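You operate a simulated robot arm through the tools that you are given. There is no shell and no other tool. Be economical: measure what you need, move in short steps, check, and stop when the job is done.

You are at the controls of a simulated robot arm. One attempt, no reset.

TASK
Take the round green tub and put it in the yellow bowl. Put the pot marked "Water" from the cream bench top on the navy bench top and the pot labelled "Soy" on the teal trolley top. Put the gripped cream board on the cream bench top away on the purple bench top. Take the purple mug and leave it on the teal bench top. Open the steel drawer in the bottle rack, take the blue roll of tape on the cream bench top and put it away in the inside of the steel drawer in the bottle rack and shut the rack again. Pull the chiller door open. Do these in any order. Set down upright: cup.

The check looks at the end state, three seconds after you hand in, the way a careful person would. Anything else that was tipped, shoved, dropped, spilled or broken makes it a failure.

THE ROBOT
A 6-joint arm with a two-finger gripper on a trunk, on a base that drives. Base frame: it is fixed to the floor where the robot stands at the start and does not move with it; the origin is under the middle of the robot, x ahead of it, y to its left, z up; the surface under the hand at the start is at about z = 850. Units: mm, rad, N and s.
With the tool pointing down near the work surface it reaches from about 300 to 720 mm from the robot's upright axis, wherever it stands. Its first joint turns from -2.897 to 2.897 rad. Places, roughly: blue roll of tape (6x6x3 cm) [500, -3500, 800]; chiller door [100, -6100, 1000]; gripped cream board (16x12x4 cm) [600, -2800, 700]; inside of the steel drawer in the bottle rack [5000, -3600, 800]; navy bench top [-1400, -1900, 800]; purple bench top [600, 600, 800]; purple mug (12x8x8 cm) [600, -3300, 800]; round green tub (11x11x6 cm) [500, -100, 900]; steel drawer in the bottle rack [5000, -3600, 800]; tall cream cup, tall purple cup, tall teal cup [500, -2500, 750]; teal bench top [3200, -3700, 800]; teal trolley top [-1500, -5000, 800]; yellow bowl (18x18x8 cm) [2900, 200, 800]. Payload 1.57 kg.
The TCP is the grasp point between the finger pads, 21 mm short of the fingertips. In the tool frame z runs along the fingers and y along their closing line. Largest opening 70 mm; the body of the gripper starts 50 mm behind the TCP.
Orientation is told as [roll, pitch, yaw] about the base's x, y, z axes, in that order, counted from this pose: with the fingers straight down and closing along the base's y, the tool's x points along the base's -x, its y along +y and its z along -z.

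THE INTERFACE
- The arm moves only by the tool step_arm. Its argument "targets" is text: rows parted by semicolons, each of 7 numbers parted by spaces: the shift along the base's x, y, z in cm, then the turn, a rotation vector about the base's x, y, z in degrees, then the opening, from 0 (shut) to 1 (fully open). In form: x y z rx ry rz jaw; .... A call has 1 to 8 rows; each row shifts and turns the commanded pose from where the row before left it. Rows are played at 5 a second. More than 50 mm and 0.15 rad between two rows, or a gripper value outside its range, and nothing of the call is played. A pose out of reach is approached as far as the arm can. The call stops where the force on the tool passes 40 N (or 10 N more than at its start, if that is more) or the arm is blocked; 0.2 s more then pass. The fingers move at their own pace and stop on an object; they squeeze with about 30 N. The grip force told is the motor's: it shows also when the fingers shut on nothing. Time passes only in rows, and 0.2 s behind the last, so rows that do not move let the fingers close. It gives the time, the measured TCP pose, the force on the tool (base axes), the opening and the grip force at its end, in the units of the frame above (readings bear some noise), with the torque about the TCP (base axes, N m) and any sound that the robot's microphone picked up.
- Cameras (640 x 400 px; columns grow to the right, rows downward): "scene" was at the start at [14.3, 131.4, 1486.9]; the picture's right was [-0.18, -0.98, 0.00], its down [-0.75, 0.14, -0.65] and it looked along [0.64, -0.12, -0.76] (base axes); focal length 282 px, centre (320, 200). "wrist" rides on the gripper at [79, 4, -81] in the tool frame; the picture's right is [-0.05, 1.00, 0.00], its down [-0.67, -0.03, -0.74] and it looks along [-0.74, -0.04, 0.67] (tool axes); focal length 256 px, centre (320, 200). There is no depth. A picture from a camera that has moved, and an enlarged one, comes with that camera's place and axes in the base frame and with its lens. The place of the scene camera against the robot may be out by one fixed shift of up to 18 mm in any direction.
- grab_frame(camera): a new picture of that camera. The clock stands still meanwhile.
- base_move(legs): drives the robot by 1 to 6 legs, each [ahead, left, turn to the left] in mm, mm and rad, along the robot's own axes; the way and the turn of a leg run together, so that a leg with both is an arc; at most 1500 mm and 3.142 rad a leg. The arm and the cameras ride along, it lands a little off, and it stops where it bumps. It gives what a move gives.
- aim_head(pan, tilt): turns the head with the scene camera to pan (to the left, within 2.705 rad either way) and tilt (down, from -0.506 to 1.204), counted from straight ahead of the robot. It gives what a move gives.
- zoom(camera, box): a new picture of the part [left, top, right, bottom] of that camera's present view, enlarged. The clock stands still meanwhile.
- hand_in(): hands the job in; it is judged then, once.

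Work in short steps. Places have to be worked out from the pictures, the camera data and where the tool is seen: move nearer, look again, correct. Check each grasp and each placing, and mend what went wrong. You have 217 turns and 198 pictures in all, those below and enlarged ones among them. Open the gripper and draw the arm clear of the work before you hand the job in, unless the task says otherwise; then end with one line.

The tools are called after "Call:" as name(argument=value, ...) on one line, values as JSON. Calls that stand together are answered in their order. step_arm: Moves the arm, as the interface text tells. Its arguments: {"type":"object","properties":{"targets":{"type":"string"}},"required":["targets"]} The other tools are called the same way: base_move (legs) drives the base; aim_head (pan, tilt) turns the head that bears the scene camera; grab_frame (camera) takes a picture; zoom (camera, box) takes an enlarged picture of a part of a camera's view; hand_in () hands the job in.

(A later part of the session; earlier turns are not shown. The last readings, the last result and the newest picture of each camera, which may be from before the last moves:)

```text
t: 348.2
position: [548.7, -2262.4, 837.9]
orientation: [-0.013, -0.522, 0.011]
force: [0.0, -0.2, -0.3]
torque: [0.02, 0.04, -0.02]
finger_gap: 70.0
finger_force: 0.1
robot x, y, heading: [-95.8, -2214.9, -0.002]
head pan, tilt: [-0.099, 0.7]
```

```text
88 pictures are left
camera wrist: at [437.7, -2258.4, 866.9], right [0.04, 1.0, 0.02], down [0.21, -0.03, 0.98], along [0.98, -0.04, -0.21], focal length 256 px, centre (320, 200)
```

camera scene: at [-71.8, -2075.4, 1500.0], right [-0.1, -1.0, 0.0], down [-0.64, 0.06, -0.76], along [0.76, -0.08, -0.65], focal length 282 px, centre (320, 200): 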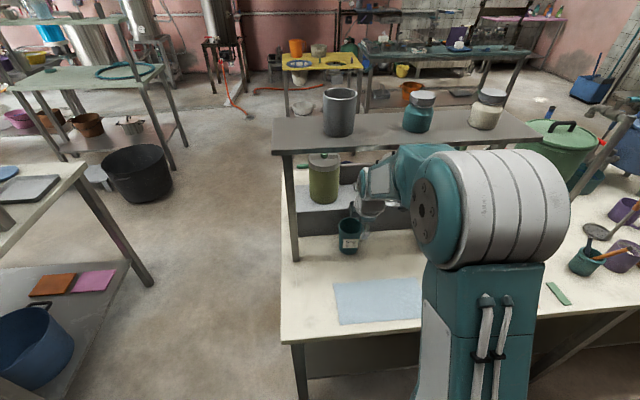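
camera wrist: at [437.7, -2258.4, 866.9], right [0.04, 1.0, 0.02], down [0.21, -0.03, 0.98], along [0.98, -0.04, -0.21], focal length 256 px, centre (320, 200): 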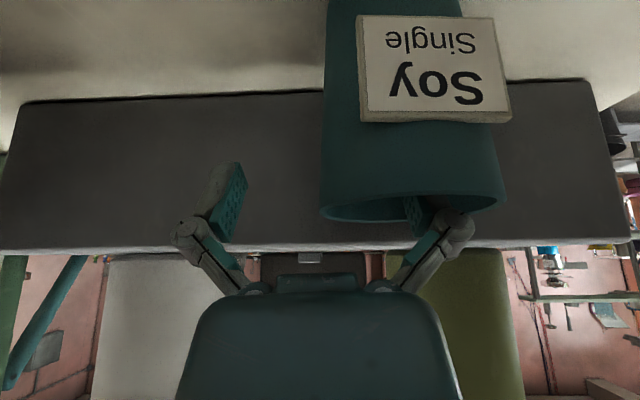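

The inner finger is in the cup. I close.

Call:
step_arm(targets="0 0 0 0 0 0 0.5; 0 0 0 0 0 0 0.2; 0 0 0 0 0 0 0; 0 0 0 0 0 0 0; 0 0 0 0 0 0 0")

Call:
step_arm(targets="-0.3 0 0.8 0 0 0 0; -2 0 1 0 0 0 0; -4 0 1 0 0 0 0; -4.5 0 1.5 0 0 0 0; -4 0 2.5 0 0 0 0; -3 0 4 0 0 0 0; 0 0 4.5 0 0 0 0; 0 0 0 0 0 0 0")

Call:
grab_frame(camera="scene")

Call:
grab_frame(camera="wrist")

```text
t: 349.4
position: [547.2, -2262.4, 839.0]
orientation: [-0.009, -0.524, 0.011]
force: [0.2, -1.2, 9.5]
torque: [0.48, 0.17, 0.02]
finger_gap: 6.4
finger_force: 29.7
robot x, y, heading: [-94.7, -2211.9, -0.001]
head pan, tilt: [-0.099, 0.7]
```

```text
t: 351.2
position: [366.5, -2260.1, 992.3]
orientation: [-0.01, -0.521, 0.011]
force: [0.2, -1.0, -0.3]
torque: [-0.04, 0.01, 0.02]
finger_gap: 5.9
finger_force: 29.4
robot x, y, heading: [-95.6, -2211.3, 0.004]
head pan, tilt: [-0.099, 0.7]
```

```text
87 pictures are left
camera scene: at [-72.5, -2075.4, 1500.0], right [-0.1, -1.0, 0.0], down [-0.64, 0.06, -0.76], along [0.76, -0.08, -0.64], focal length 282 px, centre (320, 200)
```

scene: 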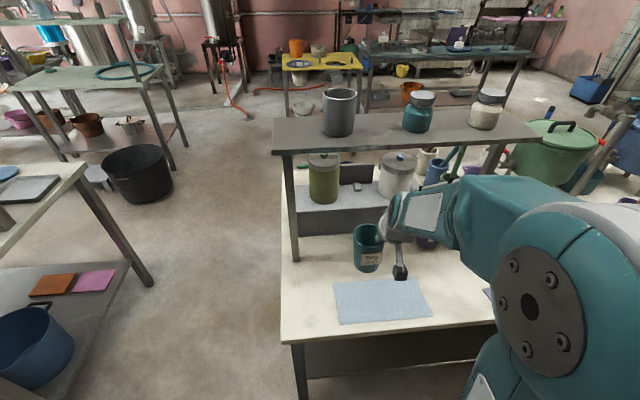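

```text
86 pictures are left
camera wrist: at [257.6, -2256.2, 1021.1], right [0.04, 1.0, 0.02], down [0.21, -0.03, 0.98], along [0.98, -0.04, -0.21], focal length 256 px, centre (320, 200)
```

wrist: 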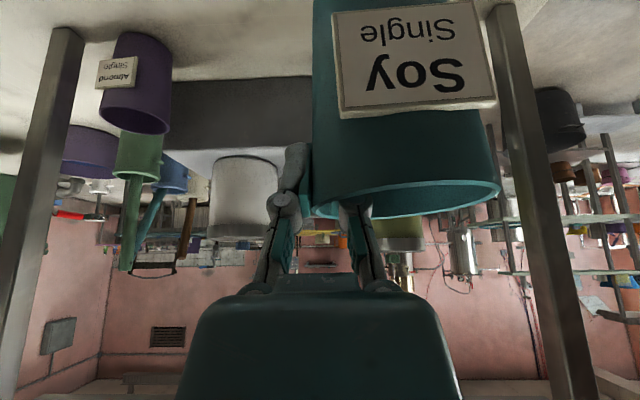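

Soy is out, hanging upright. I raise it, back off and drive to the teal trolley at (-1500,-5000).

Call:
step_arm(targets="0 0 4 0 0 0 0; 0 0 4 0 0 0 0; 0 0 2 0 0 0 0; 0 0 0 0 0 0 0")

Call:
base_move(legs=[[-330, 0, 0], [0, 0, -1.571], [1400, 0, 0], [1300, 0, 0], [0, 0, -1.571]])

Call:
aim_head(pan=0.1, tilt=0.5)

Call:
grab_frame(camera="scene")

```text
t: 352.2
position: [367.5, -2261.7, 1092.6]
orientation: [-0.011, -0.524, 0.01]
force: [-0.2, -0.3, -0.2]
torque: [-0.01, 0.03, -0.02]
finger_gap: 6.1
finger_force: 30.2
robot x, y, heading: [-94.1, -2213.3, 0.002]
head pan, tilt: [-0.099, 0.7]
```

```text
t: 374.9
position: [-860.2, -4868.0, 1092.1]
orientation: [-0.011, -0.525, -3.142]
force: [-0.4, -0.4, 0.2]
torque: [0.03, -0.01, 0.0]
finger_gap: 6.2
finger_force: 30.1
robot x, y, heading: [-397.1, -4923.9, 3.136]
head pan, tilt: [-0.099, 0.7]
```

```text
t: 375.6
position: [-859.1, -4868.5, 1091.4]
orientation: [-0.011, -0.525, -3.142]
force: [-0.3, -1.3, -0.6]
torque: [0.04, -0.01, 0.01]
finger_gap: 6.0
finger_force: 30.2
robot x, y, heading: [-400.4, -4926.5, 3.133]
head pan, tilt: [0.099, 0.499]
```

```text
85 pictures are left
camera scene: at [-433.4, -5095.8, 1517.7], right [-0.09, 1.0, 0.0], down [0.48, 0.04, -0.88], along [-0.87, -0.08, -0.48], focal length 282 px, centre (320, 200)
```

scene: 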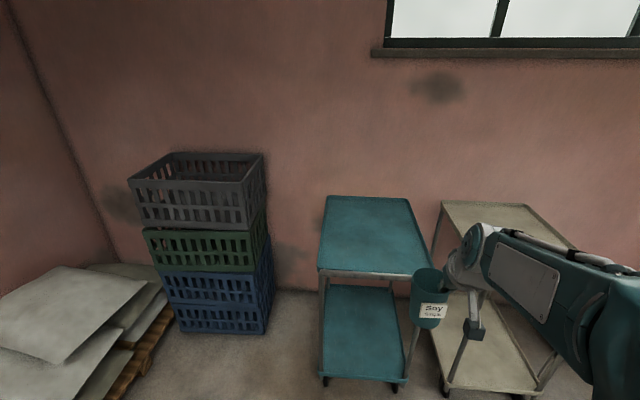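

The teal trolley top is empty; its front edge is at x≈-1235, centre y≈-4968. I drive up to it.

Call:
base_move(legs=[[400, 70, 0.008]])

Call:
aim_head(pan=0.1, tilt=0.8)

Call:
grab_frame(camera="scene")

```text
t: 378.1
position: [-1261.5, -4941.0, 1091.6]
orientation: [-0.009, -0.524, -3.131]
force: [0.2, 0.0, -0.5]
torque: [0.03, 0.0, 0.01]
finger_gap: 5.9
finger_force: 29.7
robot x, y, heading: [-799.9, -4992.0, -3.14]
head pan, tilt: [0.099, 0.499]
```

```text
t: 378.9
position: [-1261.5, -4941.9, 1091.5]
orientation: [-0.012, -0.523, -3.13]
force: [-0.2, -0.7, -1.1]
torque: [0.03, 0.01, -0.02]
finger_gap: 6.1
finger_force: 29.9
robot x, y, heading: [-801.4, -4988.4, -3.142]
head pan, tilt: [0.099, 0.799]
```

```text
84 pictures are left
camera scene: at [-822.9, -5163.4, 1491.8], right [-0.1, 0.99, 0.0], down [0.71, 0.07, -0.7], along [-0.69, -0.07, -0.72], focal length 282 px, centre (320, 200)
```

scene: 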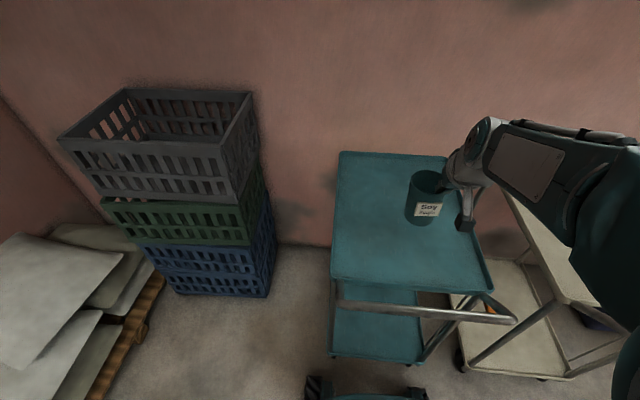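

I move the cup over the trolley top to about (-1400,-4935), level it, and lower.

Call:
step_arm(targets="-4 1 0 -2.7 0 0 0; -4 1 0 -2.8 0 0 0; -4 1 -2 0 0 0 0; -2 1 -4 0 0 0 0; 0 0 -4 0 0 0 0; 0 0 -4 0 0 0 0; 0 0 -2 0 0 0 0; 0 0 0 0 0 0 0")

Call:
zoom(camera="scene", box=[320, 130, 520, 300])

```text
t: 380.7
position: [-1401.4, -4901.8, 931.1]
orientation: [0.102, -0.521, 3.097]
force: [0.0, -0.3, -1.1]
torque: [0.01, 0.01, -0.01]
finger_gap: 6.0
finger_force: 30.1
robot x, y, heading: [-799.6, -4991.5, -3.142]
head pan, tilt: [0.099, 0.799]
```

```text
2.35 times, centred on (420, 215) of scene
camera zoom: at [-823.9, -5162.9, 1491.8], right [-0.1, 0.99, 0.0], down [0.71, 0.07, -0.7], along [-0.69, -0.07, -0.72], focal length 662 px, centre (85, 165)
```

zoom: 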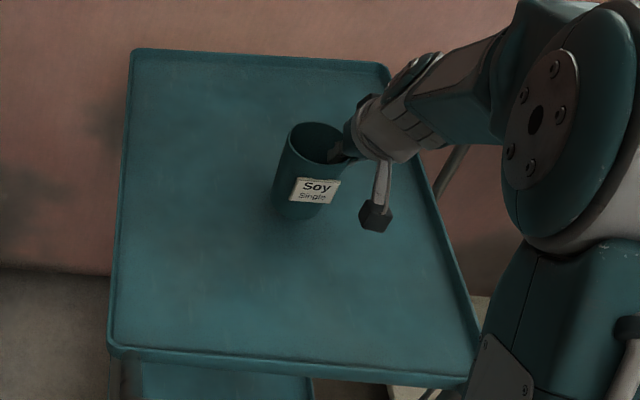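

Over a clear area. I lower in small steps until contact.

Call:
step_arm(targets="0 0 -2 0 0 0 0; 0 0 -1.5 0 0 0 0; 0 0 -1 0 0 0 0; 0 0 -0.8 0 0 0 0; 0 0 -0.6 0 0 0 0; 0 0 -0.5 0 0 0 0; 0 0 -0.5 0 0 0 0; 0 0 0 0 0 0 0")

```text
t: 382.3
position: [-1401.4, -4901.0, 866.2]
orientation: [0.099, -0.526, 3.099]
force: [3.2, 0.0, 11.8]
torque: [-0.2, -0.22, 0.06]
finger_gap: 6.0
finger_force: 29.9
robot x, y, heading: [-799.1, -4992.2, -3.139]
head pan, tilt: [0.099, 0.799]
stopped in row 7: the force on the tool passed its limit at 43 N (the readings are from after the stop); the commanded pose is now the measured one
```

Contact. I release and withdraw along the tilted tool axis.

Call:
step_arm(targets="0 0 0.1 0 0 0 0; 0 0 0 0 0 0 0.2; 0 0 0 0 0 0 0.45; 0 0 0 0 0 0 0.45; 1 0 1.7 0 0 0 0.45; 1.5 0 2.6 0 0 0 0.45; 2 0 3.5 0 0 0 0.45; 2 0 4 0 0 0 0.6")

Call:
zoom(camera="scene", box=[320, 130, 520, 300])

```text
t: 384.1
position: [-1337.5, -4901.8, 983.6]
orientation: [0.1, -0.521, 3.096]
force: [0.2, -0.5, -0.5]
torque: [0.04, 0.0, 0.0]
finger_gap: 42.1
finger_force: 0.1
robot x, y, heading: [-800.3, -4991.4, -3.14]
head pan, tilt: [0.099, 0.799]
```

```text
2.35 times, centred on (420, 215) of scene
camera zoom: at [-823.4, -5163.2, 1491.8], right [-0.1, 0.99, 0.0], down [0.71, 0.07, -0.7], along [-0.69, -0.07, -0.72], focal length 662 px, centre (85, 165)
```

zoom: 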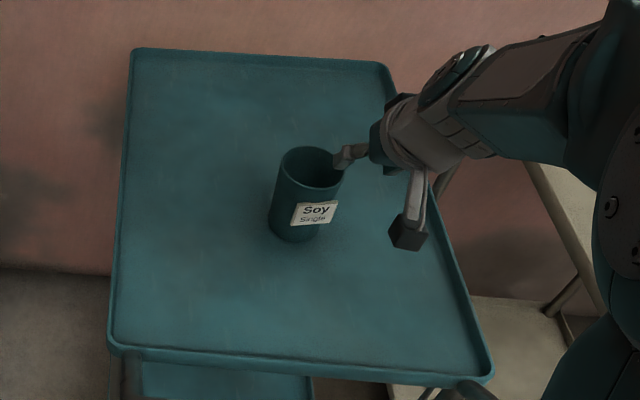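

Soy stands upright on the trolley. I straighten the tool and drive to face the chiller door.

Call:
step_arm(targets="3 0 3 2.7 -5 0 1; 3 0 3 2.8 -5 0 1; 0 0 0 0 -7 0 1; 0 0 0 0 -7 0 1; 0 0 0 0 -6 0 1; 0 0 0 0 0 0 1")

Call:
base_move(legs=[[-1000, 0, 0], [0, 0, 1.571]])

Call:
aim_head(pan=0.0, tilt=0.4)

Call:
grab_frame(camera="scene")

```text
t: 385.5
position: [-1277.3, -4899.7, 1043.9]
orientation: [-0.01, 0.0, -3.141]
force: [-0.6, -0.1, -0.2]
torque: [0.01, 0.01, 0.0]
finger_gap: 70.1
finger_force: 0.0
robot x, y, heading: [-799.4, -4994.8, -3.142]
head pan, tilt: [0.099, 0.799]
```

```text
t: 394.5
position: [118.3, -5469.6, 1043.8]
orientation: [-0.01, -0.002, -1.562]
force: [0.5, 0.1, 0.0]
torque: [0.0, -0.01, -0.01]
finger_gap: 70.1
finger_force: 0.1
robot x, y, heading: [207.3, -4989.4, -1.566]
head pan, tilt: [0.099, 0.799]
```

```text
t: 395.4
position: [119.2, -5469.9, 1043.7]
orientation: [-0.009, -0.002, -1.562]
force: [-0.2, -0.6, 0.5]
torque: [-0.01, -0.04, 0.02]
finger_gap: 70.0
finger_force: 0.0
robot x, y, heading: [206.2, -4988.8, -1.564]
head pan, tilt: [0.0, 0.4]
```

```text
81 pictures are left
camera scene: at [357.4, -5031.8, 1526.8], right [-1.0, -0.01, 0.0], down [0.0, 0.39, -0.92], along [0.01, -0.92, -0.39], focal length 282 px, centre (320, 200)
```

scene: 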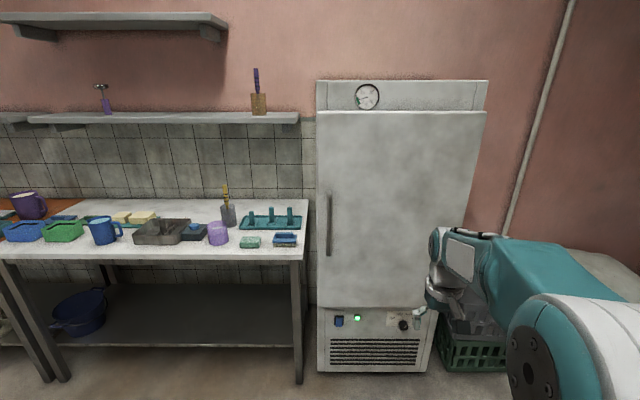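

The chiller door handle is a vertical bar near x≈336, y≈-6085, z 820–1110, hinged on the -x side. I move closer and pitch the tool to point horizontally at it.

Call:
base_move(legs=[[390, 45, -0.006]])

Call:
step_arm(targets="2 0 0 -8.5 0 0 1; 2 0 0 -8.5 0 0 1; 2 0 0 -8.5 0 0 1; 2 0 0 -8.5 0 0 1; 2 0 0 -8.5 0 0 1; 2 0 0 -8.5 0 0 1; 2 0 0 -8.5 0 0 1; 2 0 0 -8.5 0 0 1")

Call:
step_arm(targets="0 0 -2 -8.5 0 0 1; 0 0 -2 -8.5 0 0 1; 0 0 -2 -5 0 0 1; 0 0 -2 0 0 0 1; 0 0 0 0 0 0 1")

Call:
grab_frame(camera="wrist")

Call:
grab_frame(camera="scene")

```text
t: 397.9
position: [163.1, -5858.3, 1044.1]
orientation: [-0.008, -0.001, -1.565]
force: [0.4, 0.4, 0.1]
torque: [0.0, -0.02, -0.01]
finger_gap: 70.0
finger_force: 0.0
robot x, y, heading: [249.6, -5378.9, -1.571]
head pan, tilt: [0.0, 0.4]
```

```text
t: 399.7
position: [278.8, -5843.3, 1027.6]
orientation: [0.058, -0.93, -1.816]
force: [1.8, -2.2, 2.1]
torque: [0.16, 0.04, -0.1]
finger_gap: 70.0
finger_force: 0.1
out of reach, approached as far as the arm can: row 6, 7
robot x, y, heading: [256.8, -5379.6, -1.57]
head pan, tilt: [0.0, 0.4]
```

```text
t: 400.9
position: [293.9, -5862.1, 986.7]
orientation: [-0.241, -1.388, -1.389]
force: [-0.6, -0.3, 0.0]
torque: [0.01, -0.02, 0.02]
finger_gap: 69.6
finger_force: 0.0
out of reach, approached as far as the arm can: row 3, 4
robot x, y, heading: [254.4, -5382.0, -1.568]
head pan, tilt: [0.0, 0.4]
```

```text
80 pictures are left
camera wrist: at [300.4, -5767.5, 921.1], right [1.0, -0.07, 0.01], down [0.03, 0.61, 0.79], along [-0.06, -0.79, 0.62], focal length 256 px, centre (320, 200)
```

wrist: 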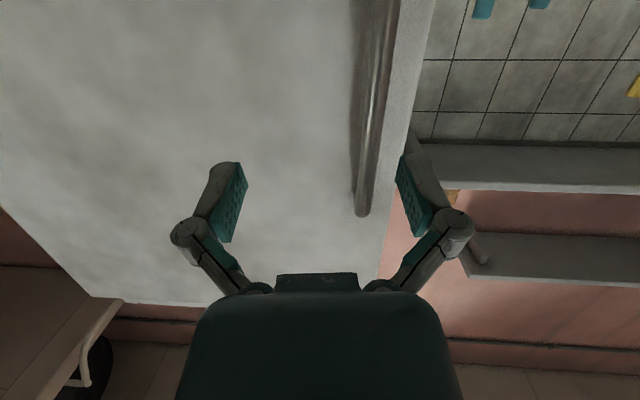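

```text
79 pictures are left
camera scene: at [404.6, -5421.6, 1526.8], right [-1.0, 0.0, 0.0], down [0.0, 0.39, -0.92], along [0.0, -0.92, -0.39], focal length 282 px, centre (320, 200)
```

scene: 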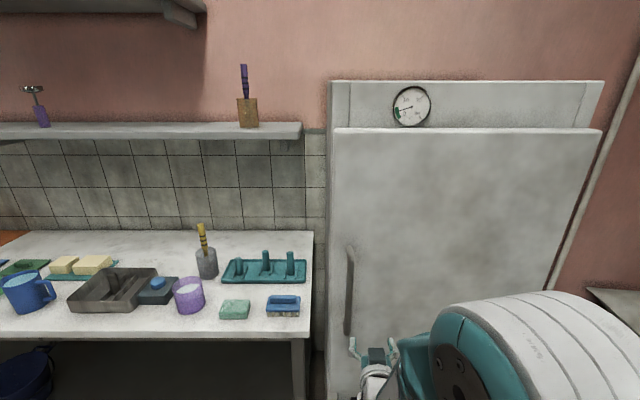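

The handle is now triangulated at (333,-6023), z 854–1144. I finish levelling the tool and move 7 cm short of it.

Call:
step_arm(targets="1.5 -2 1 -3.3 0 1.2 1; 1.5 -2.5 0.3 -3.3 0 1.2 1; 1 -2.5 0 -3.2 0 1.2 1; 0 -2 0 0 0 0 1; 0 0 0 0 0 0 1")

Call:
grab_frame(camera="wrist")

```text
t: 402.1
position: [346.5, -5955.2, 1016.4]
orientation: [-1.367, -1.561, -0.206]
force: [-0.6, 1.2, -0.1]
torque: [0.03, -0.01, -0.02]
finger_gap: 70.2
finger_force: 0.1
out of reach, approached as far as the arm can: row 1, 2, 3
robot x, y, heading: [255.3, -5379.6, -1.568]
head pan, tilt: [0.0, 0.4]
```

```text
78 pictures are left
camera wrist: at [349.6, -5874.2, 935.0], right [1.0, 0.0, 0.04], down [-0.03, 0.74, 0.67], along [-0.03, -0.67, 0.74], focal length 256 px, centre (320, 200)
```

wrist: 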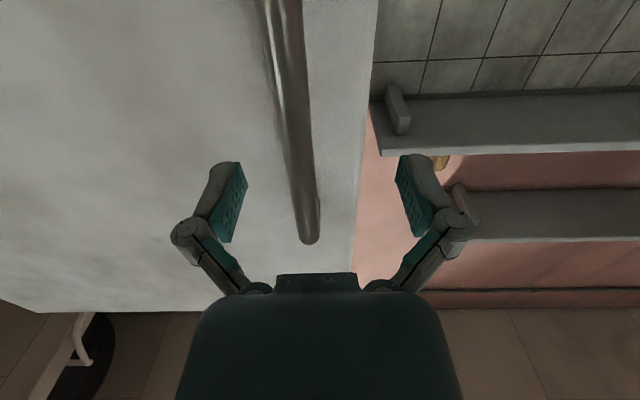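

The handle is at x≈334, y≈-6000. I centre on it and advance.

Call:
step_arm(targets="-1.2 -1 -1 0 0 0 1; 0 -1.5 0 0 0 0 1; 0 -1 0 0 0 0 1; 0 0 0 0 0 0 1")

Call:
grab_frame(camera="wrist")

```text
t: 403.1
position: [353.2, -5988.7, 1006.7]
orientation: [-1.071, -1.568, -0.503]
force: [0.4, 0.4, -0.7]
torque: [0.02, -0.02, 0.0]
finger_gap: 70.0
finger_force: 0.0
out of reach, approached as far as the arm can: row 1, 2
robot x, y, heading: [255.1, -5377.6, -1.57]
head pan, tilt: [0.0, 0.4]
```

```text
77 pictures are left
camera wrist: at [356.6, -5906.9, 925.8], right [1.0, -0.01, 0.05], down [-0.03, 0.74, 0.67], along [-0.04, -0.67, 0.74], focal length 256 px, centre (320, 200)
```

wrist: 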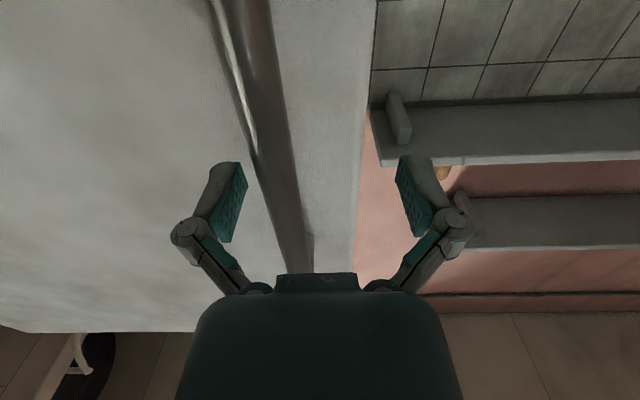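

Shift x by -21 mm, then advance onto the bar.

Call:
step_arm(targets="-1.1 0 0 0 0 0 1; -1 0 0 0 0 0 1; 0 -0.8 0 0 0 0 1; 0 0 0 0 0 0 1")

Call:
grab_frame(camera="wrist")

Call:
grab_frame(camera="scene")

```text
t: 404.1
position: [352.8, -5991.9, 1007.7]
orientation: [-1.354, -1.561, -0.223]
force: [-0.1, -0.3, 0.0]
torque: [0.0, 0.0, -0.01]
finger_gap: 69.9
finger_force: 0.0
out of reach, approached as far as the arm can: row 1, 2
robot x, y, heading: [253.8, -5375.6, -1.567]
head pan, tilt: [0.0, 0.4]
```

```text
76 pictures are left
camera wrist: at [356.7, -5909.6, 926.8], right [1.0, 0.0, 0.04], down [-0.03, 0.74, 0.67], along [-0.03, -0.67, 0.74], focal length 256 px, centre (320, 200)
```

wrist: 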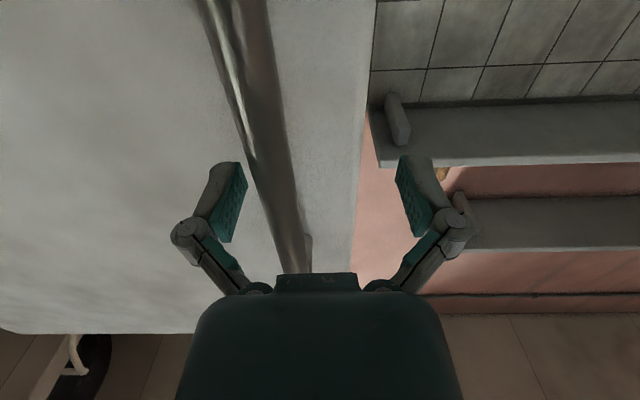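

```text
75 pictures are left
camera scene: at [404.9, -5422.2, 1526.8], right [-1.0, 0.0, 0.0], down [0.0, 0.39, -0.92], along [0.0, -0.92, -0.39], focal length 282 px, centre (320, 200)
```

scene: 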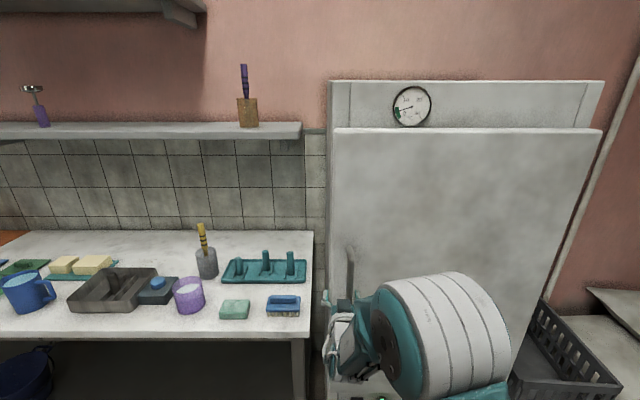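

The arm can't shift sideways in this pose, so I use the base: 20 mm right and 12 mm ahead.

Call:
base_move(legs=[[10, -22, 0]])

Call:
grab_frame(camera="wrist")

```text
t: 404.9
position: [342.4, -6001.4, 1006.5]
orientation: [-1.44, -1.554, -0.133]
force: [0.8, 0.1, -0.6]
torque: [-0.04, 0.0, -0.05]
finger_gap: 70.1
finger_force: 0.0
robot x, y, heading: [236.3, -5389.7, -1.566]
head pan, tilt: [0.0, 0.4]
```

```text
74 pictures are left
camera wrist: at [345.8, -5919.5, 925.7], right [1.0, 0.0, 0.04], down [-0.02, 0.74, 0.67], along [-0.03, -0.67, 0.74], focal length 256 px, centre (320, 200)
```

wrist: 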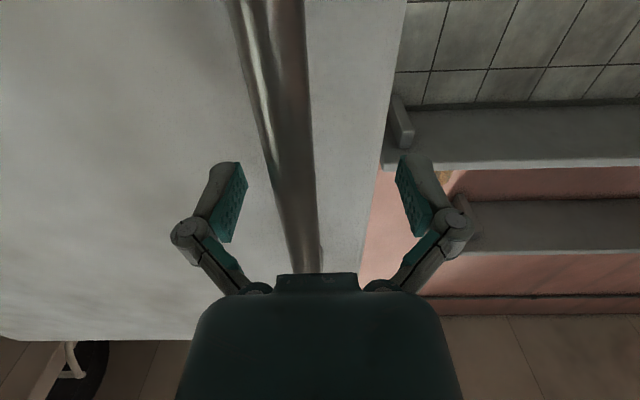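

Nearly centred, and the bar is about at TCP depth. One more small base shift, then close.

Call:
base_move(legs=[[6, -12, 0]])

Call:
step_arm(targets="0 0 0 0 0 0 0.6; 0 0 0 0 0 0 0.3; 0 0 0 0 0 0 0; 0 0 0 0 0 0 0; 0 0 0 0 0 0 0")

Call:
grab_frame(camera="wrist")

```text
t: 405.6
position: [337.5, -6006.3, 1007.6]
orientation: [-1.462, -1.551, -0.11]
force: [2.0, 0.1, -0.6]
torque: [-0.02, -0.02, -0.08]
finger_gap: 70.0
finger_force: 0.0
robot x, y, heading: [228.6, -5392.6, -1.567]
head pan, tilt: [0.0, 0.4]
```

```text
t: 406.8
position: [333.0, -6006.5, 1008.4]
orientation: [-1.523, -1.559, -0.047]
force: [2.5, -2.8, 3.6]
torque: [-0.07, -0.58, 0.02]
finger_gap: 19.4
finger_force: 32.7
robot x, y, heading: [228.4, -5396.4, -1.564]
head pan, tilt: [0.0, 0.4]
```

```text
73 pictures are left
camera wrist: at [335.6, -5925.2, 927.0], right [1.0, 0.0, 0.04], down [-0.03, 0.74, 0.67], along [-0.03, -0.67, 0.74], focal length 256 px, centre (320, 200)
```

wrist: 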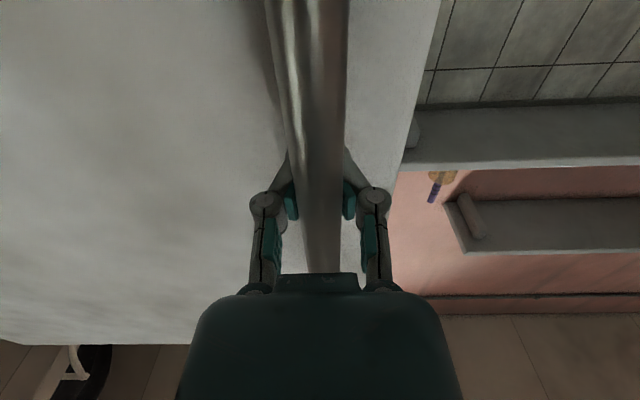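

Gripped at 19 mm. The whole robot can swing about the hinge (≈(-205,-6060)) as an arc, keeping the grip rigid. I try a small arc.

Call:
base_move(legs=[[-52, -80, 0.12]])

Call:
grab_frame(camera="scene")

```text
t: 408.0
position: [321.8, -5943.8, 1007.1]
orientation: [-1.469, -1.557, 0.02]
force: [8.5, 4.2, -0.7]
torque: [-1.02, -0.03, -1.1]
finger_gap: 9.8
finger_force: 32.0
robot x, y, heading: [148.4, -5349.4, -1.449]
head pan, tilt: [0.0, 0.4]
```

```text
72 pictures are left
camera scene: at [299.1, -5373.5, 1526.7], right [-0.99, -0.12, 0.0], down [-0.05, 0.39, -0.92], along [0.11, -0.91, -0.39], focal length 282 px, centre (320, 200)
```

scene: 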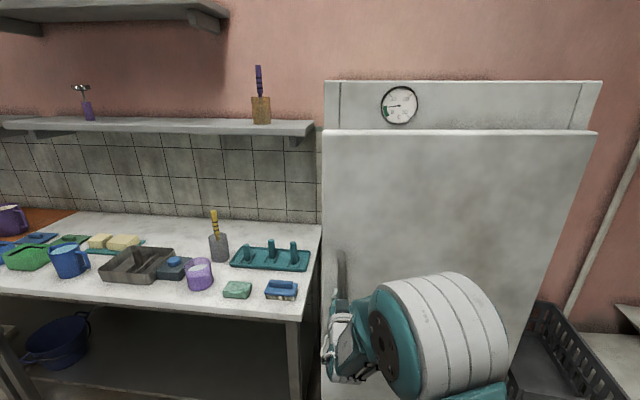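

The gap dropped to 10 mm; the bar may be slipping. I check the wrist view.

Call:
grab_frame(camera="wrist")

```text
71 pictures are left
camera wrist: at [315.1, -5862.2, 926.6], right [0.99, 0.12, 0.04], down [-0.12, 0.74, 0.67], along [0.05, -0.67, 0.74], focal length 256 px, centre (320, 200)
```

wrist: 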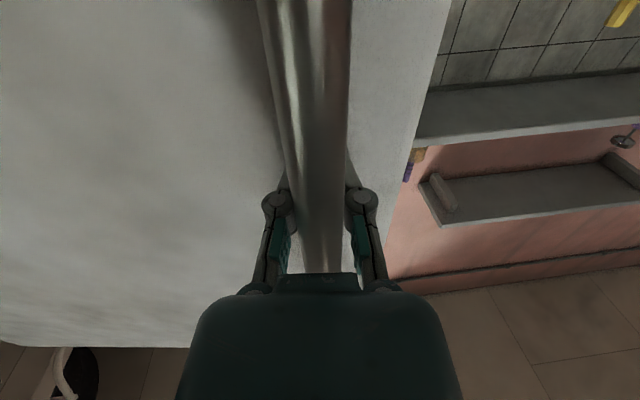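

The TCP followed the door's arc (6.7°), so the door is opening. I continue the arc in small legs.

Call:
base_move(legs=[[-65, -100, 0.15]])

Call:
grab_frame(camera="scene")

```text
t: 409.2
position: [299.7, -5864.9, 1006.8]
orientation: [-1.472, -1.556, 0.176]
force: [8.4, 5.5, -6.1]
torque: [-0.98, -0.14, -1.36]
finger_gap: 9.2
finger_force: 31.9
robot x, y, heading: [34.4, -5303.6, -1.292]
head pan, tilt: [0.0, 0.4]
```

```text
70 pictures are left
camera scene: at [190.0, -5305.7, 1526.6], right [-0.96, -0.27, 0.0], down [-0.11, 0.38, -0.92], along [0.25, -0.89, -0.39], focal length 282 px, centre (320, 200)
```

scene: 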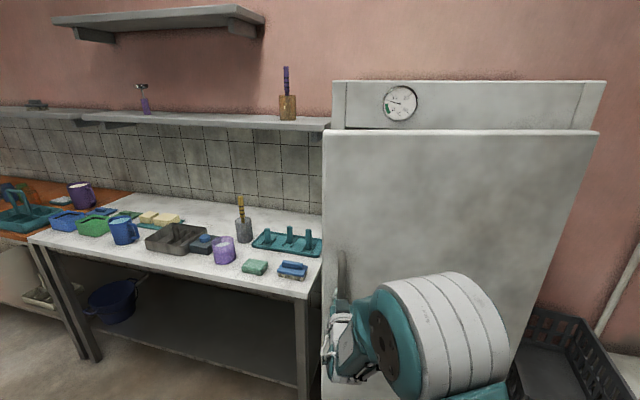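

The door is clearly swinging open. I continue with larger arcs.

Call:
base_move(legs=[[-131, -199, 0.3]])

Call:
base_move(legs=[[-131, -199, 0.3]])

Call:
grab_frame(camera="scene")

```text
t: 410.9
position: [221.2, -5724.7, 1006.8]
orientation: [-1.45, -1.561, 0.452]
force: [7.1, 5.7, -10.9]
torque: [-0.91, -0.21, -0.79]
finger_gap: 9.2
finger_force: 32.3
robot x, y, heading: [-197.2, -5266.2, -0.998]
head pan, tilt: [0.0, 0.4]
```

```text
t: 412.7
position: [104.3, -5614.8, 1007.5]
orientation: [-1.252, -1.559, 0.556]
force: [10.7, 16.1, -5.1]
torque: [-0.99, -0.23, -0.06]
finger_gap: 9.7
finger_force: 32.1
robot x, y, heading: [-426.3, -5300.5, -0.701]
head pan, tilt: [0.0, 0.4]
stopped in leg 1: the force on the tool passed its limit at 41 N (the readings are from after the stop); the commanded pose is now the measured one
```

```text
69 pictures are left
camera scene: at [-299.9, -5211.0, 1526.5], right [-0.65, -0.76, 0.0], down [-0.3, 0.25, -0.92], along [0.7, -0.6, -0.39], focal length 282 px, centre (320, 200)
```

scene: 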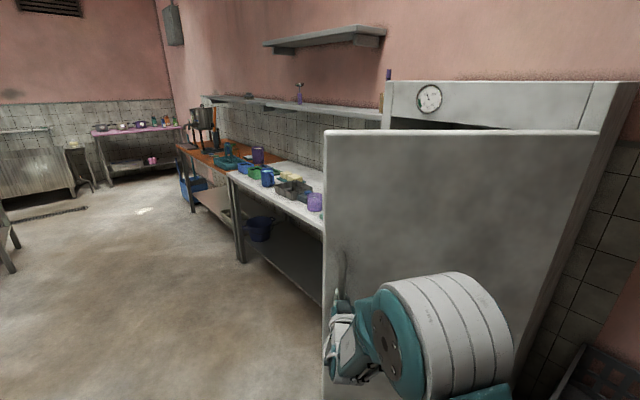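

The door is at about 52°. One more arc to about 65°.

Call:
base_move(legs=[[-100, -150, 0.23]])

Call:
step_arm(targets="0 0 0 0 0 0 0.3; 0 0 0 0 0 0 0.7; 0 0 0 0 0 0 1; 0 0 0 0 0 0 1")

Call:
grab_frame(camera="wrist")

```text
t: 414.2
position: [-3.3, -5556.3, 1007.1]
orientation: [-1.203, -1.563, 0.732]
force: [3.0, 10.2, -14.3]
torque: [-1.27, -0.8, -0.85]
finger_gap: 9.4
finger_force: 31.6
robot x, y, heading: [-589.9, -5366.1, -0.471]
head pan, tilt: [0.0, 0.4]
```

```text
t: 415.2
position: [-4.0, -5557.2, 1007.7]
orientation: [-1.232, -1.562, 0.759]
force: [0.5, -1.3, -0.3]
torque: [0.04, 0.01, -0.02]
finger_gap: 70.1
finger_force: 0.1
robot x, y, heading: [-588.4, -5368.9, -0.474]
head pan, tilt: [0.0, 0.4]
```

```text
68 pictures are left
camera wrist: at [-75.0, -5517.2, 927.5], right [0.45, 0.89, 0.05], down [-0.68, 0.31, 0.67], along [0.58, -0.34, 0.74], focal length 256 px, centre (320, 200)
```

wrist: 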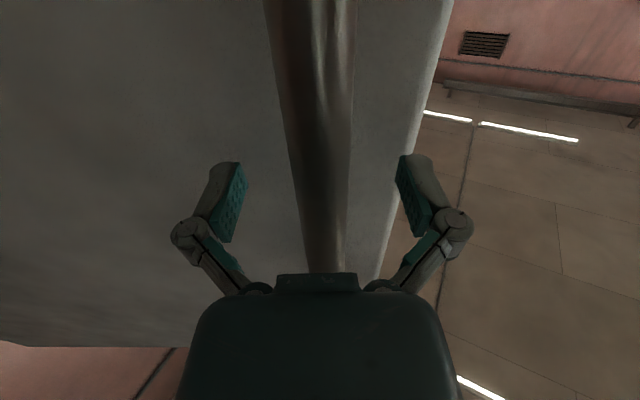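

Released at about 68° open. I back away and check that it stays open.

Call:
base_move(legs=[[-150, 0, 0]])

Call:
step_arm(targets="0 0 3 3.9 7.6 0 1; 0 0 3 3.9 7.6 0 1; 0 0 3 3.9 7.6 0 1; 0 0 3 3.9 7.6 0 1; 0 0 0 3.9 7.6 0 1; 0 0 0 3.9 7.6 0 1; 0 0 0 3.9 7.6 0 1; 0 0 0 3.9 7.6 0 1")

Call:
grab_frame(camera="scene")

```text
t: 416.6
position: [-137.8, -5491.1, 1008.5]
orientation: [-1.246, -1.564, 0.773]
force: [0.4, 0.5, -0.5]
torque: [-0.03, 0.01, -0.01]
finger_gap: 70.1
finger_force: 0.1
robot x, y, heading: [-722.9, -5301.3, -0.471]
head pan, tilt: [0.0, 0.4]
```

```text
t: 418.4
position: [-139.5, -5494.2, 1117.7]
orientation: [-0.02, -0.424, -0.468]
force: [-0.9, 1.1, 0.6]
torque: [0.02, 0.01, 0.02]
finger_gap: 69.8
finger_force: 0.1
out of reach, approached as far as the arm can: row 4
robot x, y, heading: [-726.0, -5300.2, -0.473]
head pan, tilt: [0.0, 0.4]
```

```text
67 pictures are left
camera scene: at [-626.0, -5187.3, 1526.8], right [-0.46, -0.89, 0.0], down [-0.35, 0.18, -0.92], along [0.82, -0.42, -0.39], focal length 282 px, centre (320, 200)
```

scene: 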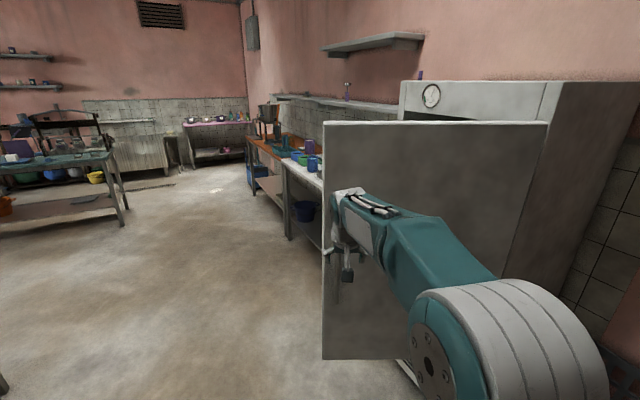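

The door stays open. I finish straightening the tool, tuck the arm, and drive to the cream bench in front of the purple mug (≈(590,-3295)).

Call:
step_arm(targets="0 0 0 3.7 7.2 0 1; -2.5 1 0 3.7 7.2 0 1; -3 1.5 0 3.7 7.2 0 1; -3.5 1.8 0 0 0 0 1; -3.5 1.8 0 0 0 0 1; -3 -1 0 0 0 0 1; 0 0 0 0 0 0 1")

Call:
base_move(legs=[[0, 0, 2.044], [1200, 0, 0], [780, 0, 0], [0, 0, -1.571], [560, 0, 0]])

Call:
aim_head(pan=-0.1, tilt=0.8)

Call:
grab_frame(camera="scene")

Call:
grab_frame(camera="wrist")

```text
t: 420.0
position: [-293.7, -5444.5, 1118.4]
orientation: [-0.018, -0.001, -0.471]
force: [-0.1, -1.0, 0.5]
torque: [0.01, 0.04, 0.0]
finger_gap: 69.9
finger_force: 0.1
robot x, y, heading: [-724.3, -5303.6, -0.471]
head pan, tilt: [0.0, 0.4]
```

```text
t: 441.5
position: [230.5, -3232.2, 1117.8]
orientation: [-0.018, -0.002, 0.038]
force: [0.5, 0.6, -0.4]
torque: [-0.03, -0.01, 0.0]
finger_gap: 70.3
finger_force: 0.2
robot x, y, heading: [-215.5, -3317.3, 0.031]
head pan, tilt: [0.0, 0.4]
```

```text
t: 442.3
position: [229.8, -3232.8, 1118.2]
orientation: [-0.019, -0.003, 0.036]
force: [-1.1, 0.7, -0.4]
torque: [-0.01, -0.01, -0.04]
finger_gap: 70.1
finger_force: 0.0
robot x, y, heading: [-216.9, -3314.4, 0.031]
head pan, tilt: [-0.099, 0.799]
```

```text
66 pictures are left
camera scene: at [-203.0, -3177.9, 1491.8], right [-0.07, -1.0, 0.0], down [-0.72, 0.05, -0.7], along [0.7, -0.05, -0.72], focal length 282 px, centre (320, 200)
```

scene: 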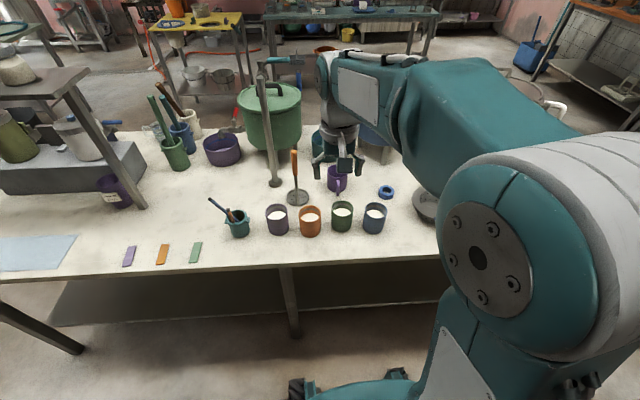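

```text
65 pictures are left
camera wrist: at [150.1, -3229.7, 1197.2], right [0.02, 1.0, -0.02], down [0.67, 0.0, 0.75], along [0.75, -0.02, -0.66], focal length 256 px, centre (320, 200)
```

wrist: 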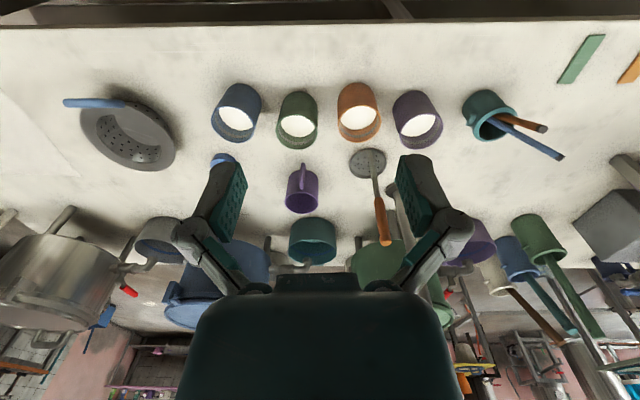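

Mug ≈(585,-3288), handle toward me; the tape lies to its right. I drive closer and bring the hand near it.

Call:
base_move(legs=[[130, 0, -0.031]])

Call:
step_arm(targets="4 -1.7 0 1.1 0 0 1; 4 -1.7 0 0 0 0 1; 4 -1.6 -2 0 0 0 1; 3.5 -1.5 -3 0 0 0 1; 2.5 -1 -4 0 0 0 1; 0 0 -4.5 0 0 0 1; 0 0 -4.5 0 0 0 1; 0 0 0 0 0 0 1")

Call:
grab_frame(camera="wrist")

```text
t: 443.6
position: [362.3, -3244.0, 1117.2]
orientation: [-0.021, -0.002, 0.005]
force: [-0.6, -0.3, 0.2]
torque: [-0.03, -0.02, 0.0]
finger_gap: 70.3
finger_force: 0.1
robot x, y, heading: [-84.8, -3316.0, 0.0]
head pan, tilt: [-0.099, 0.799]
```

```text
t: 445.4
position: [541.1, -3319.5, 937.3]
orientation: [0.002, -0.002, 0.005]
force: [0.1, 0.1, -0.5]
torque: [-0.02, -0.01, -0.04]
finger_gap: 70.1
finger_force: 0.1
robot x, y, heading: [-85.6, -3311.8, 0.002]
head pan, tilt: [-0.099, 0.799]
```

```text
64 pictures are left
camera wrist: at [462.7, -3315.7, 1016.2], right [0.05, 1.0, 0.0], down [0.67, -0.03, 0.75], along [0.75, -0.03, -0.67], focal length 256 px, centre (320, 200)
```

wrist: 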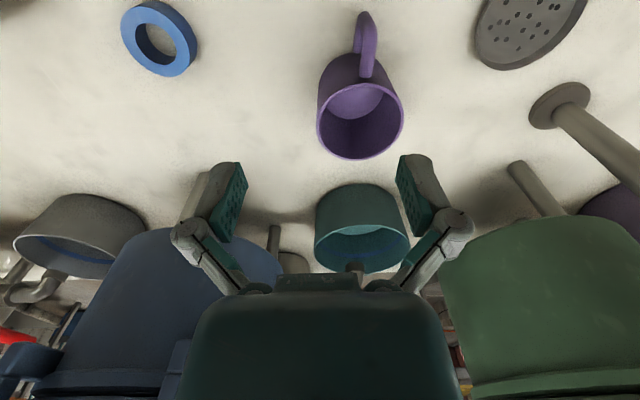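

The mug's rim is at about (584,-3286, 815). I go over its right wall, lower, and check.

Call:
step_arm(targets="2.2 0 -2.5 0 0 0 1; 2.2 -0.2 -3 0 0 0 1; 0 0 -3 0 0 0 1; 0 0 0 0 0 0 1")

Call:
grab_frame(camera="wrist")

```text
t: 446.4
position: [587.5, -3321.9, 852.9]
orientation: [0.002, 0.0, 0.006]
force: [0.0, 0.5, 0.5]
torque: [0.02, -0.02, 0.0]
finger_gap: 70.2
finger_force: 0.1
robot x, y, heading: [-84.8, -3311.1, -0.0]
head pan, tilt: [-0.099, 0.799]
```

```text
63 pictures are left
camera wrist: at [507.8, -3317.6, 932.2], right [0.05, 1.0, 0.0], down [0.66, -0.03, 0.75], along [0.75, -0.03, -0.67], focal length 256 px, centre (320, 200)
```

wrist: 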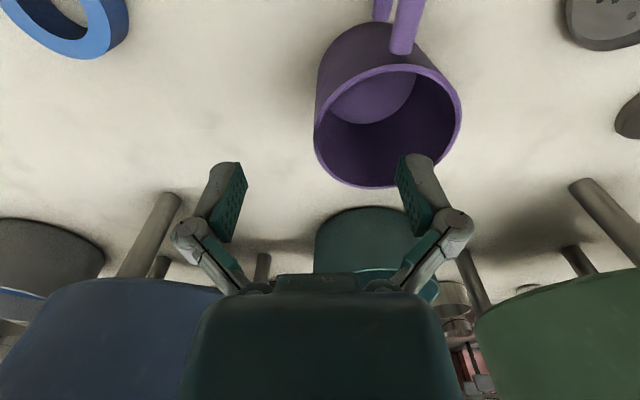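

The rim is confirmed at (583,-3286,816). I descend around its right wall and close.

Call:
step_arm(targets="-0.4 0 -2 0 0 0 1; 0 0 -2 0 0 0 1; 0 0 -0.9 0 0 0 1; 0 0 0 0 0 0 1")

Call:
grab_frame(camera="wrist")

Call:
step_arm(targets="0 0 0 0 0 0 0.5; 0 0 0 0 0 0 0.2; 0 0 0 0 0 0 0; 0 0 0 0 0 0 0; 0 0 0 0 0 0 0")

Call:
grab_frame(camera="wrist")

```text
t: 447.4
position: [582.8, -3322.2, 802.4]
orientation: [0.001, -0.001, 0.006]
force: [-0.1, -0.8, 0.8]
torque: [0.0, -0.01, 0.01]
finger_gap: 70.0
finger_force: 0.1
robot x, y, heading: [-85.0, -3312.8, 0.005]
head pan, tilt: [-0.099, 0.799]
```

```text
62 pictures are left
camera wrist: at [502.6, -3318.9, 882.5], right [0.05, 1.0, 0.0], down [0.66, -0.03, 0.75], along [0.75, -0.03, -0.67], focal length 256 px, centre (320, 200)
```

wrist: 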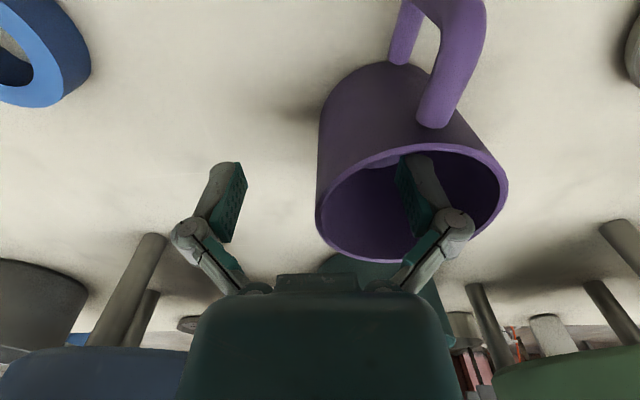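

```text
t: 448.6
position: [582.8, -3323.0, 804.1]
orientation: [0.002, -0.003, 0.004]
force: [1.6, 0.0, 3.3]
torque: [0.23, 0.04, -0.08]
finger_gap: 5.9
finger_force: 30.6
robot x, y, heading: [-87.6, -3309.8, -0.002]
head pan, tilt: [-0.099, 0.799]
```

```text
61 pictures are left
camera wrist: at [502.7, -3318.8, 882.8], right [0.05, 1.0, 0.0], down [0.66, -0.03, 0.75], along [0.75, -0.03, -0.67], focal length 256 px, centre (320, 200)
```

wrist: 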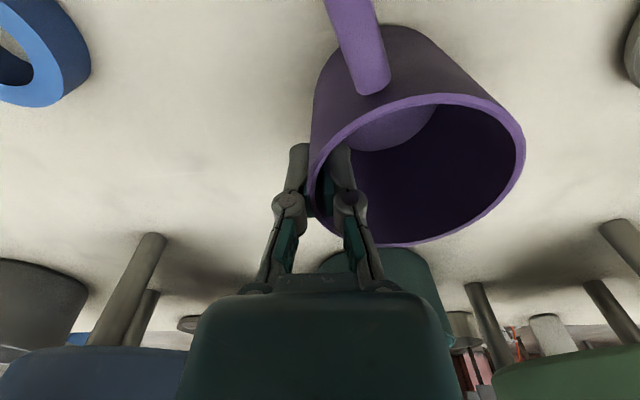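

The mug is gripped. I lift it and pull back above the front cups.

Call:
step_arm(targets="0 0 1 0 0 0 0; 0 0 3 0 0 0 0; 0 0 4.5 0 0 0 0; 0 0 4.5 0 0 0 0; 0 0 4.5 0 0 0 0; -2 0 4 0 0 0 0; -4 0 2.5 0 0 0 0; -4 0 2.5 0 0 0 0")

Call:
step_arm(targets="-4 0 2 0 0 0 0; -4 0 0 0 0 0 0; -3 0 0 0 0 0 0; 0 0 0 0 0 0 0")

Call:
grab_frame(camera="scene")

```text
t: 450.4
position: [484.2, -3320.3, 1067.3]
orientation: [0.002, -0.001, 0.004]
force: [0.1, 0.6, -1.9]
torque: [-0.05, 0.01, -0.02]
finger_gap: 5.9
finger_force: 30.2
robot x, y, heading: [-85.4, -3310.3, 0.003]
head pan, tilt: [-0.099, 0.799]
```

```text
t: 451.4
position: [372.3, -3319.4, 1088.1]
orientation: [0.003, -0.003, 0.005]
force: [0.5, 0.0, -0.8]
torque: [-0.01, 0.03, 0.02]
finger_gap: 5.9
finger_force: 30.3
robot x, y, heading: [-83.6, -3311.6, -0.0]
head pan, tilt: [-0.099, 0.799]
```

```text
60 pictures are left
camera scene: at [-67.6, -3176.5, 1491.8], right [-0.1, -1.0, 0.0], down [-0.71, 0.07, -0.7], along [0.69, -0.07, -0.72], focal length 282 px, centre (320, 200)
```

scene: 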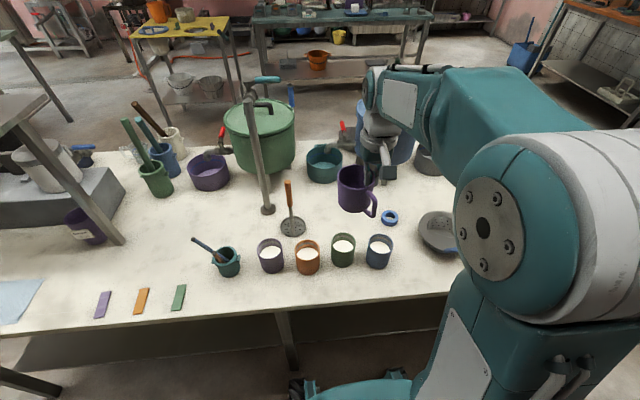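

The mug hangs upright. I drive round the south end of the cream bench toward the teal bench's west side.

Call:
base_move(legs=[[-320, 0, 0], [0, 0, -1.571], [1420, 0, 0], [0, 0, 1.571], [1450, 0, 0], [850, 0, 0]])

Call:
base_move(legs=[[0, 700, 0]])

Call:
aim_head(pan=0.15, tilt=0.4)

Call:
grab_frame(camera="scene")

```text
t: 478.8
position: [2444.6, -4569.2, 1087.4]
orientation: [0.003, -0.002, 0.042]
force: [-0.1, 0.4, -1.0]
torque: [0.01, -0.03, 0.03]
finger_gap: 5.9
finger_force: 30.0
robot x, y, heading: [1985.7, -4579.3, 0.039]
head pan, tilt: [-0.099, 0.799]
```

```text
t: 482.6
position: [2412.4, -3871.3, 1088.5]
orientation: [0.002, -0.001, 0.055]
force: [0.0, -0.8, 0.1]
torque: [-0.04, 0.01, -0.04]
finger_gap: 5.9
finger_force: 30.1
robot x, y, heading: [1953.0, -3885.3, 0.058]
head pan, tilt: [-0.099, 0.799]
```

```text
t: 483.5
position: [2412.7, -3868.7, 1088.9]
orientation: [0.0, -0.002, 0.057]
force: [0.3, 0.3, 0.2]
torque: [-0.04, -0.03, 0.01]
finger_gap: 6.0
finger_force: 30.4
robot x, y, heading: [1950.2, -3887.5, 0.052]
head pan, tilt: [0.15, 0.4]
```

```text
59 pictures are left
camera scene: at [1974.3, -3727.5, 1526.8], right [0.2, -0.98, 0.0], down [-0.38, -0.08, -0.92], along [0.9, 0.19, -0.39], focal length 282 px, centre (320, 200)
```

scene: 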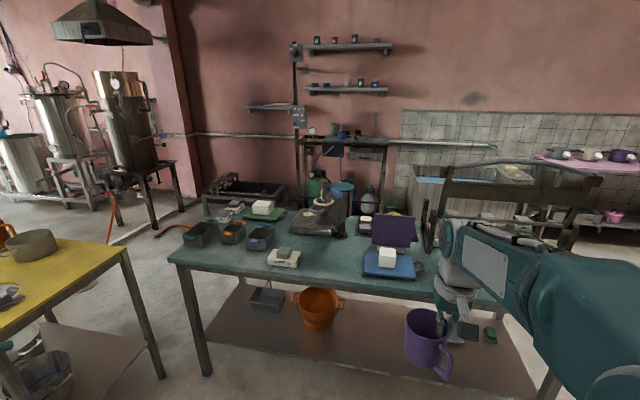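

Call:
zoom(camera="scene", box=[160, 170, 480, 320])

```text
2.00 times, centred on (320, 245) of scene
camera zoom: at [1974.3, -3727.5, 1526.8], right [0.2, -0.98, 0.0], down [-0.38, -0.08, -0.92], along [0.9, 0.19, -0.39], focal length 563 px, centre (320, 110)
```

zoom: 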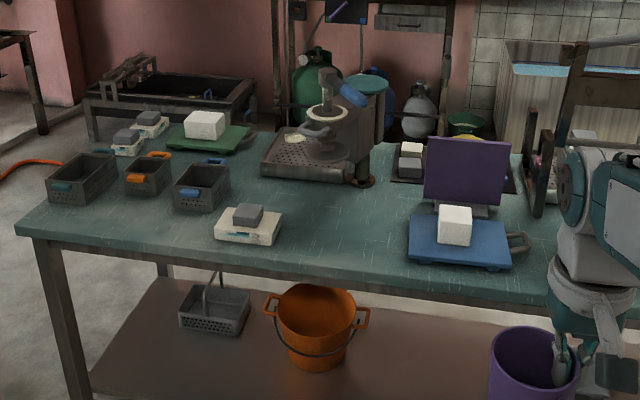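

There's a free spot on the teal bench at about (3035,-3535), between the white tray and the blue scale. I drive up to it.

Call:
base_move(legs=[[0, 0, -0.054], [450, 320, 0]])

Call:
aim_head(pan=-0.1, tilt=0.8)

Call:
grab_frame(camera="scene")

```text
t: 487.1
position: [2852.7, -3573.1, 1087.9]
orientation: [0.001, -0.002, 0.004]
force: [0.0, 0.0, -0.6]
torque: [-0.05, 0.02, 0.02]
finger_gap: 5.8
finger_force: 30.2
robot x, y, heading: [2396.7, -3563.6, -0.003]
head pan, tilt: [0.15, 0.4]
```

```text
t: 487.9
position: [2851.4, -3571.8, 1086.5]
orientation: [0.001, -0.001, 0.003]
force: [0.8, -0.6, 0.5]
torque: [0.01, 0.0, 0.0]
finger_gap: 6.0
finger_force: 30.5
robot x, y, heading: [2391.9, -3564.7, 0.003]
head pan, tilt: [-0.099, 0.799]
```

```text
57 pictures are left
camera scene: at [2411.7, -3427.7, 1491.8], right [-0.1, -1.0, 0.0], down [-0.71, 0.07, -0.7], along [0.69, -0.07, -0.72], focal length 282 px, centre (320, 200)
```

scene: 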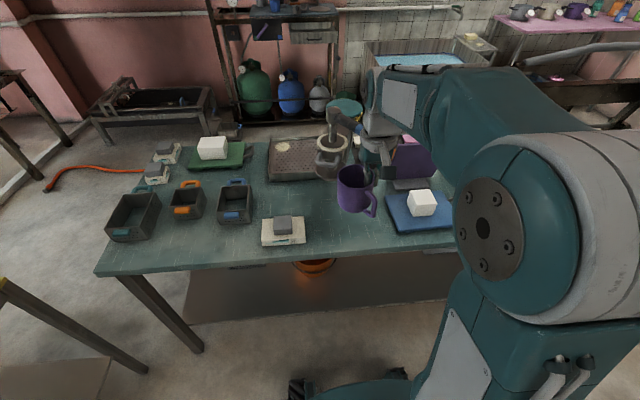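

The gap between the two scales is centred at y≈-3567. I move the mug over it and lower.

Call:
step_arm(targets="4 -1 0 0 0 0 0; 4 -1 0 0 0 0 0; 4 -1 -2 0 0 0 0; 2.3 0 -4 0 0 0 0; 0 0 -4.5 0 0 0 0; 0 0 -4.5 0 0 0 0; 0 0 -3 0 0 0 0; 0 0 0 0 0 0 0")

Call:
zoom(camera="scene", box=[240, 130, 460, 290])

```text
t: 488.4
position: [2887.9, -3581.1, 1088.1]
orientation: [0.003, 0.016, -0.001]
force: [-11.9, 1.7, 8.8]
torque: [-0.28, -0.89, -0.21]
finger_gap: 6.0
finger_force: 30.3
robot x, y, heading: [2392.9, -3564.3, -0.001]
head pan, tilt: [-0.099, 0.799]
stopped in row 2: the force on the tool passed its limit at 100 N (the readings are from after the stop); the commanded pose is now the measured one
```

```text
2.50 times, centred on (350, 210) of scene
camera zoom: at [2410.1, -3426.8, 1491.8], right [-0.1, -0.99, 0.0], down [-0.71, 0.07, -0.7], along [0.69, -0.07, -0.72], focal length 704 px, centre (245, 175)
```

zoom: 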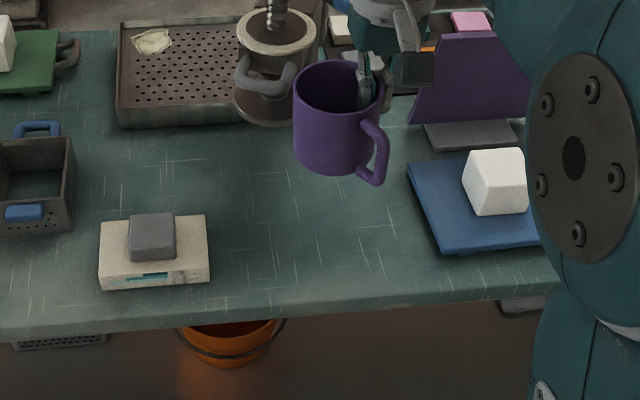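

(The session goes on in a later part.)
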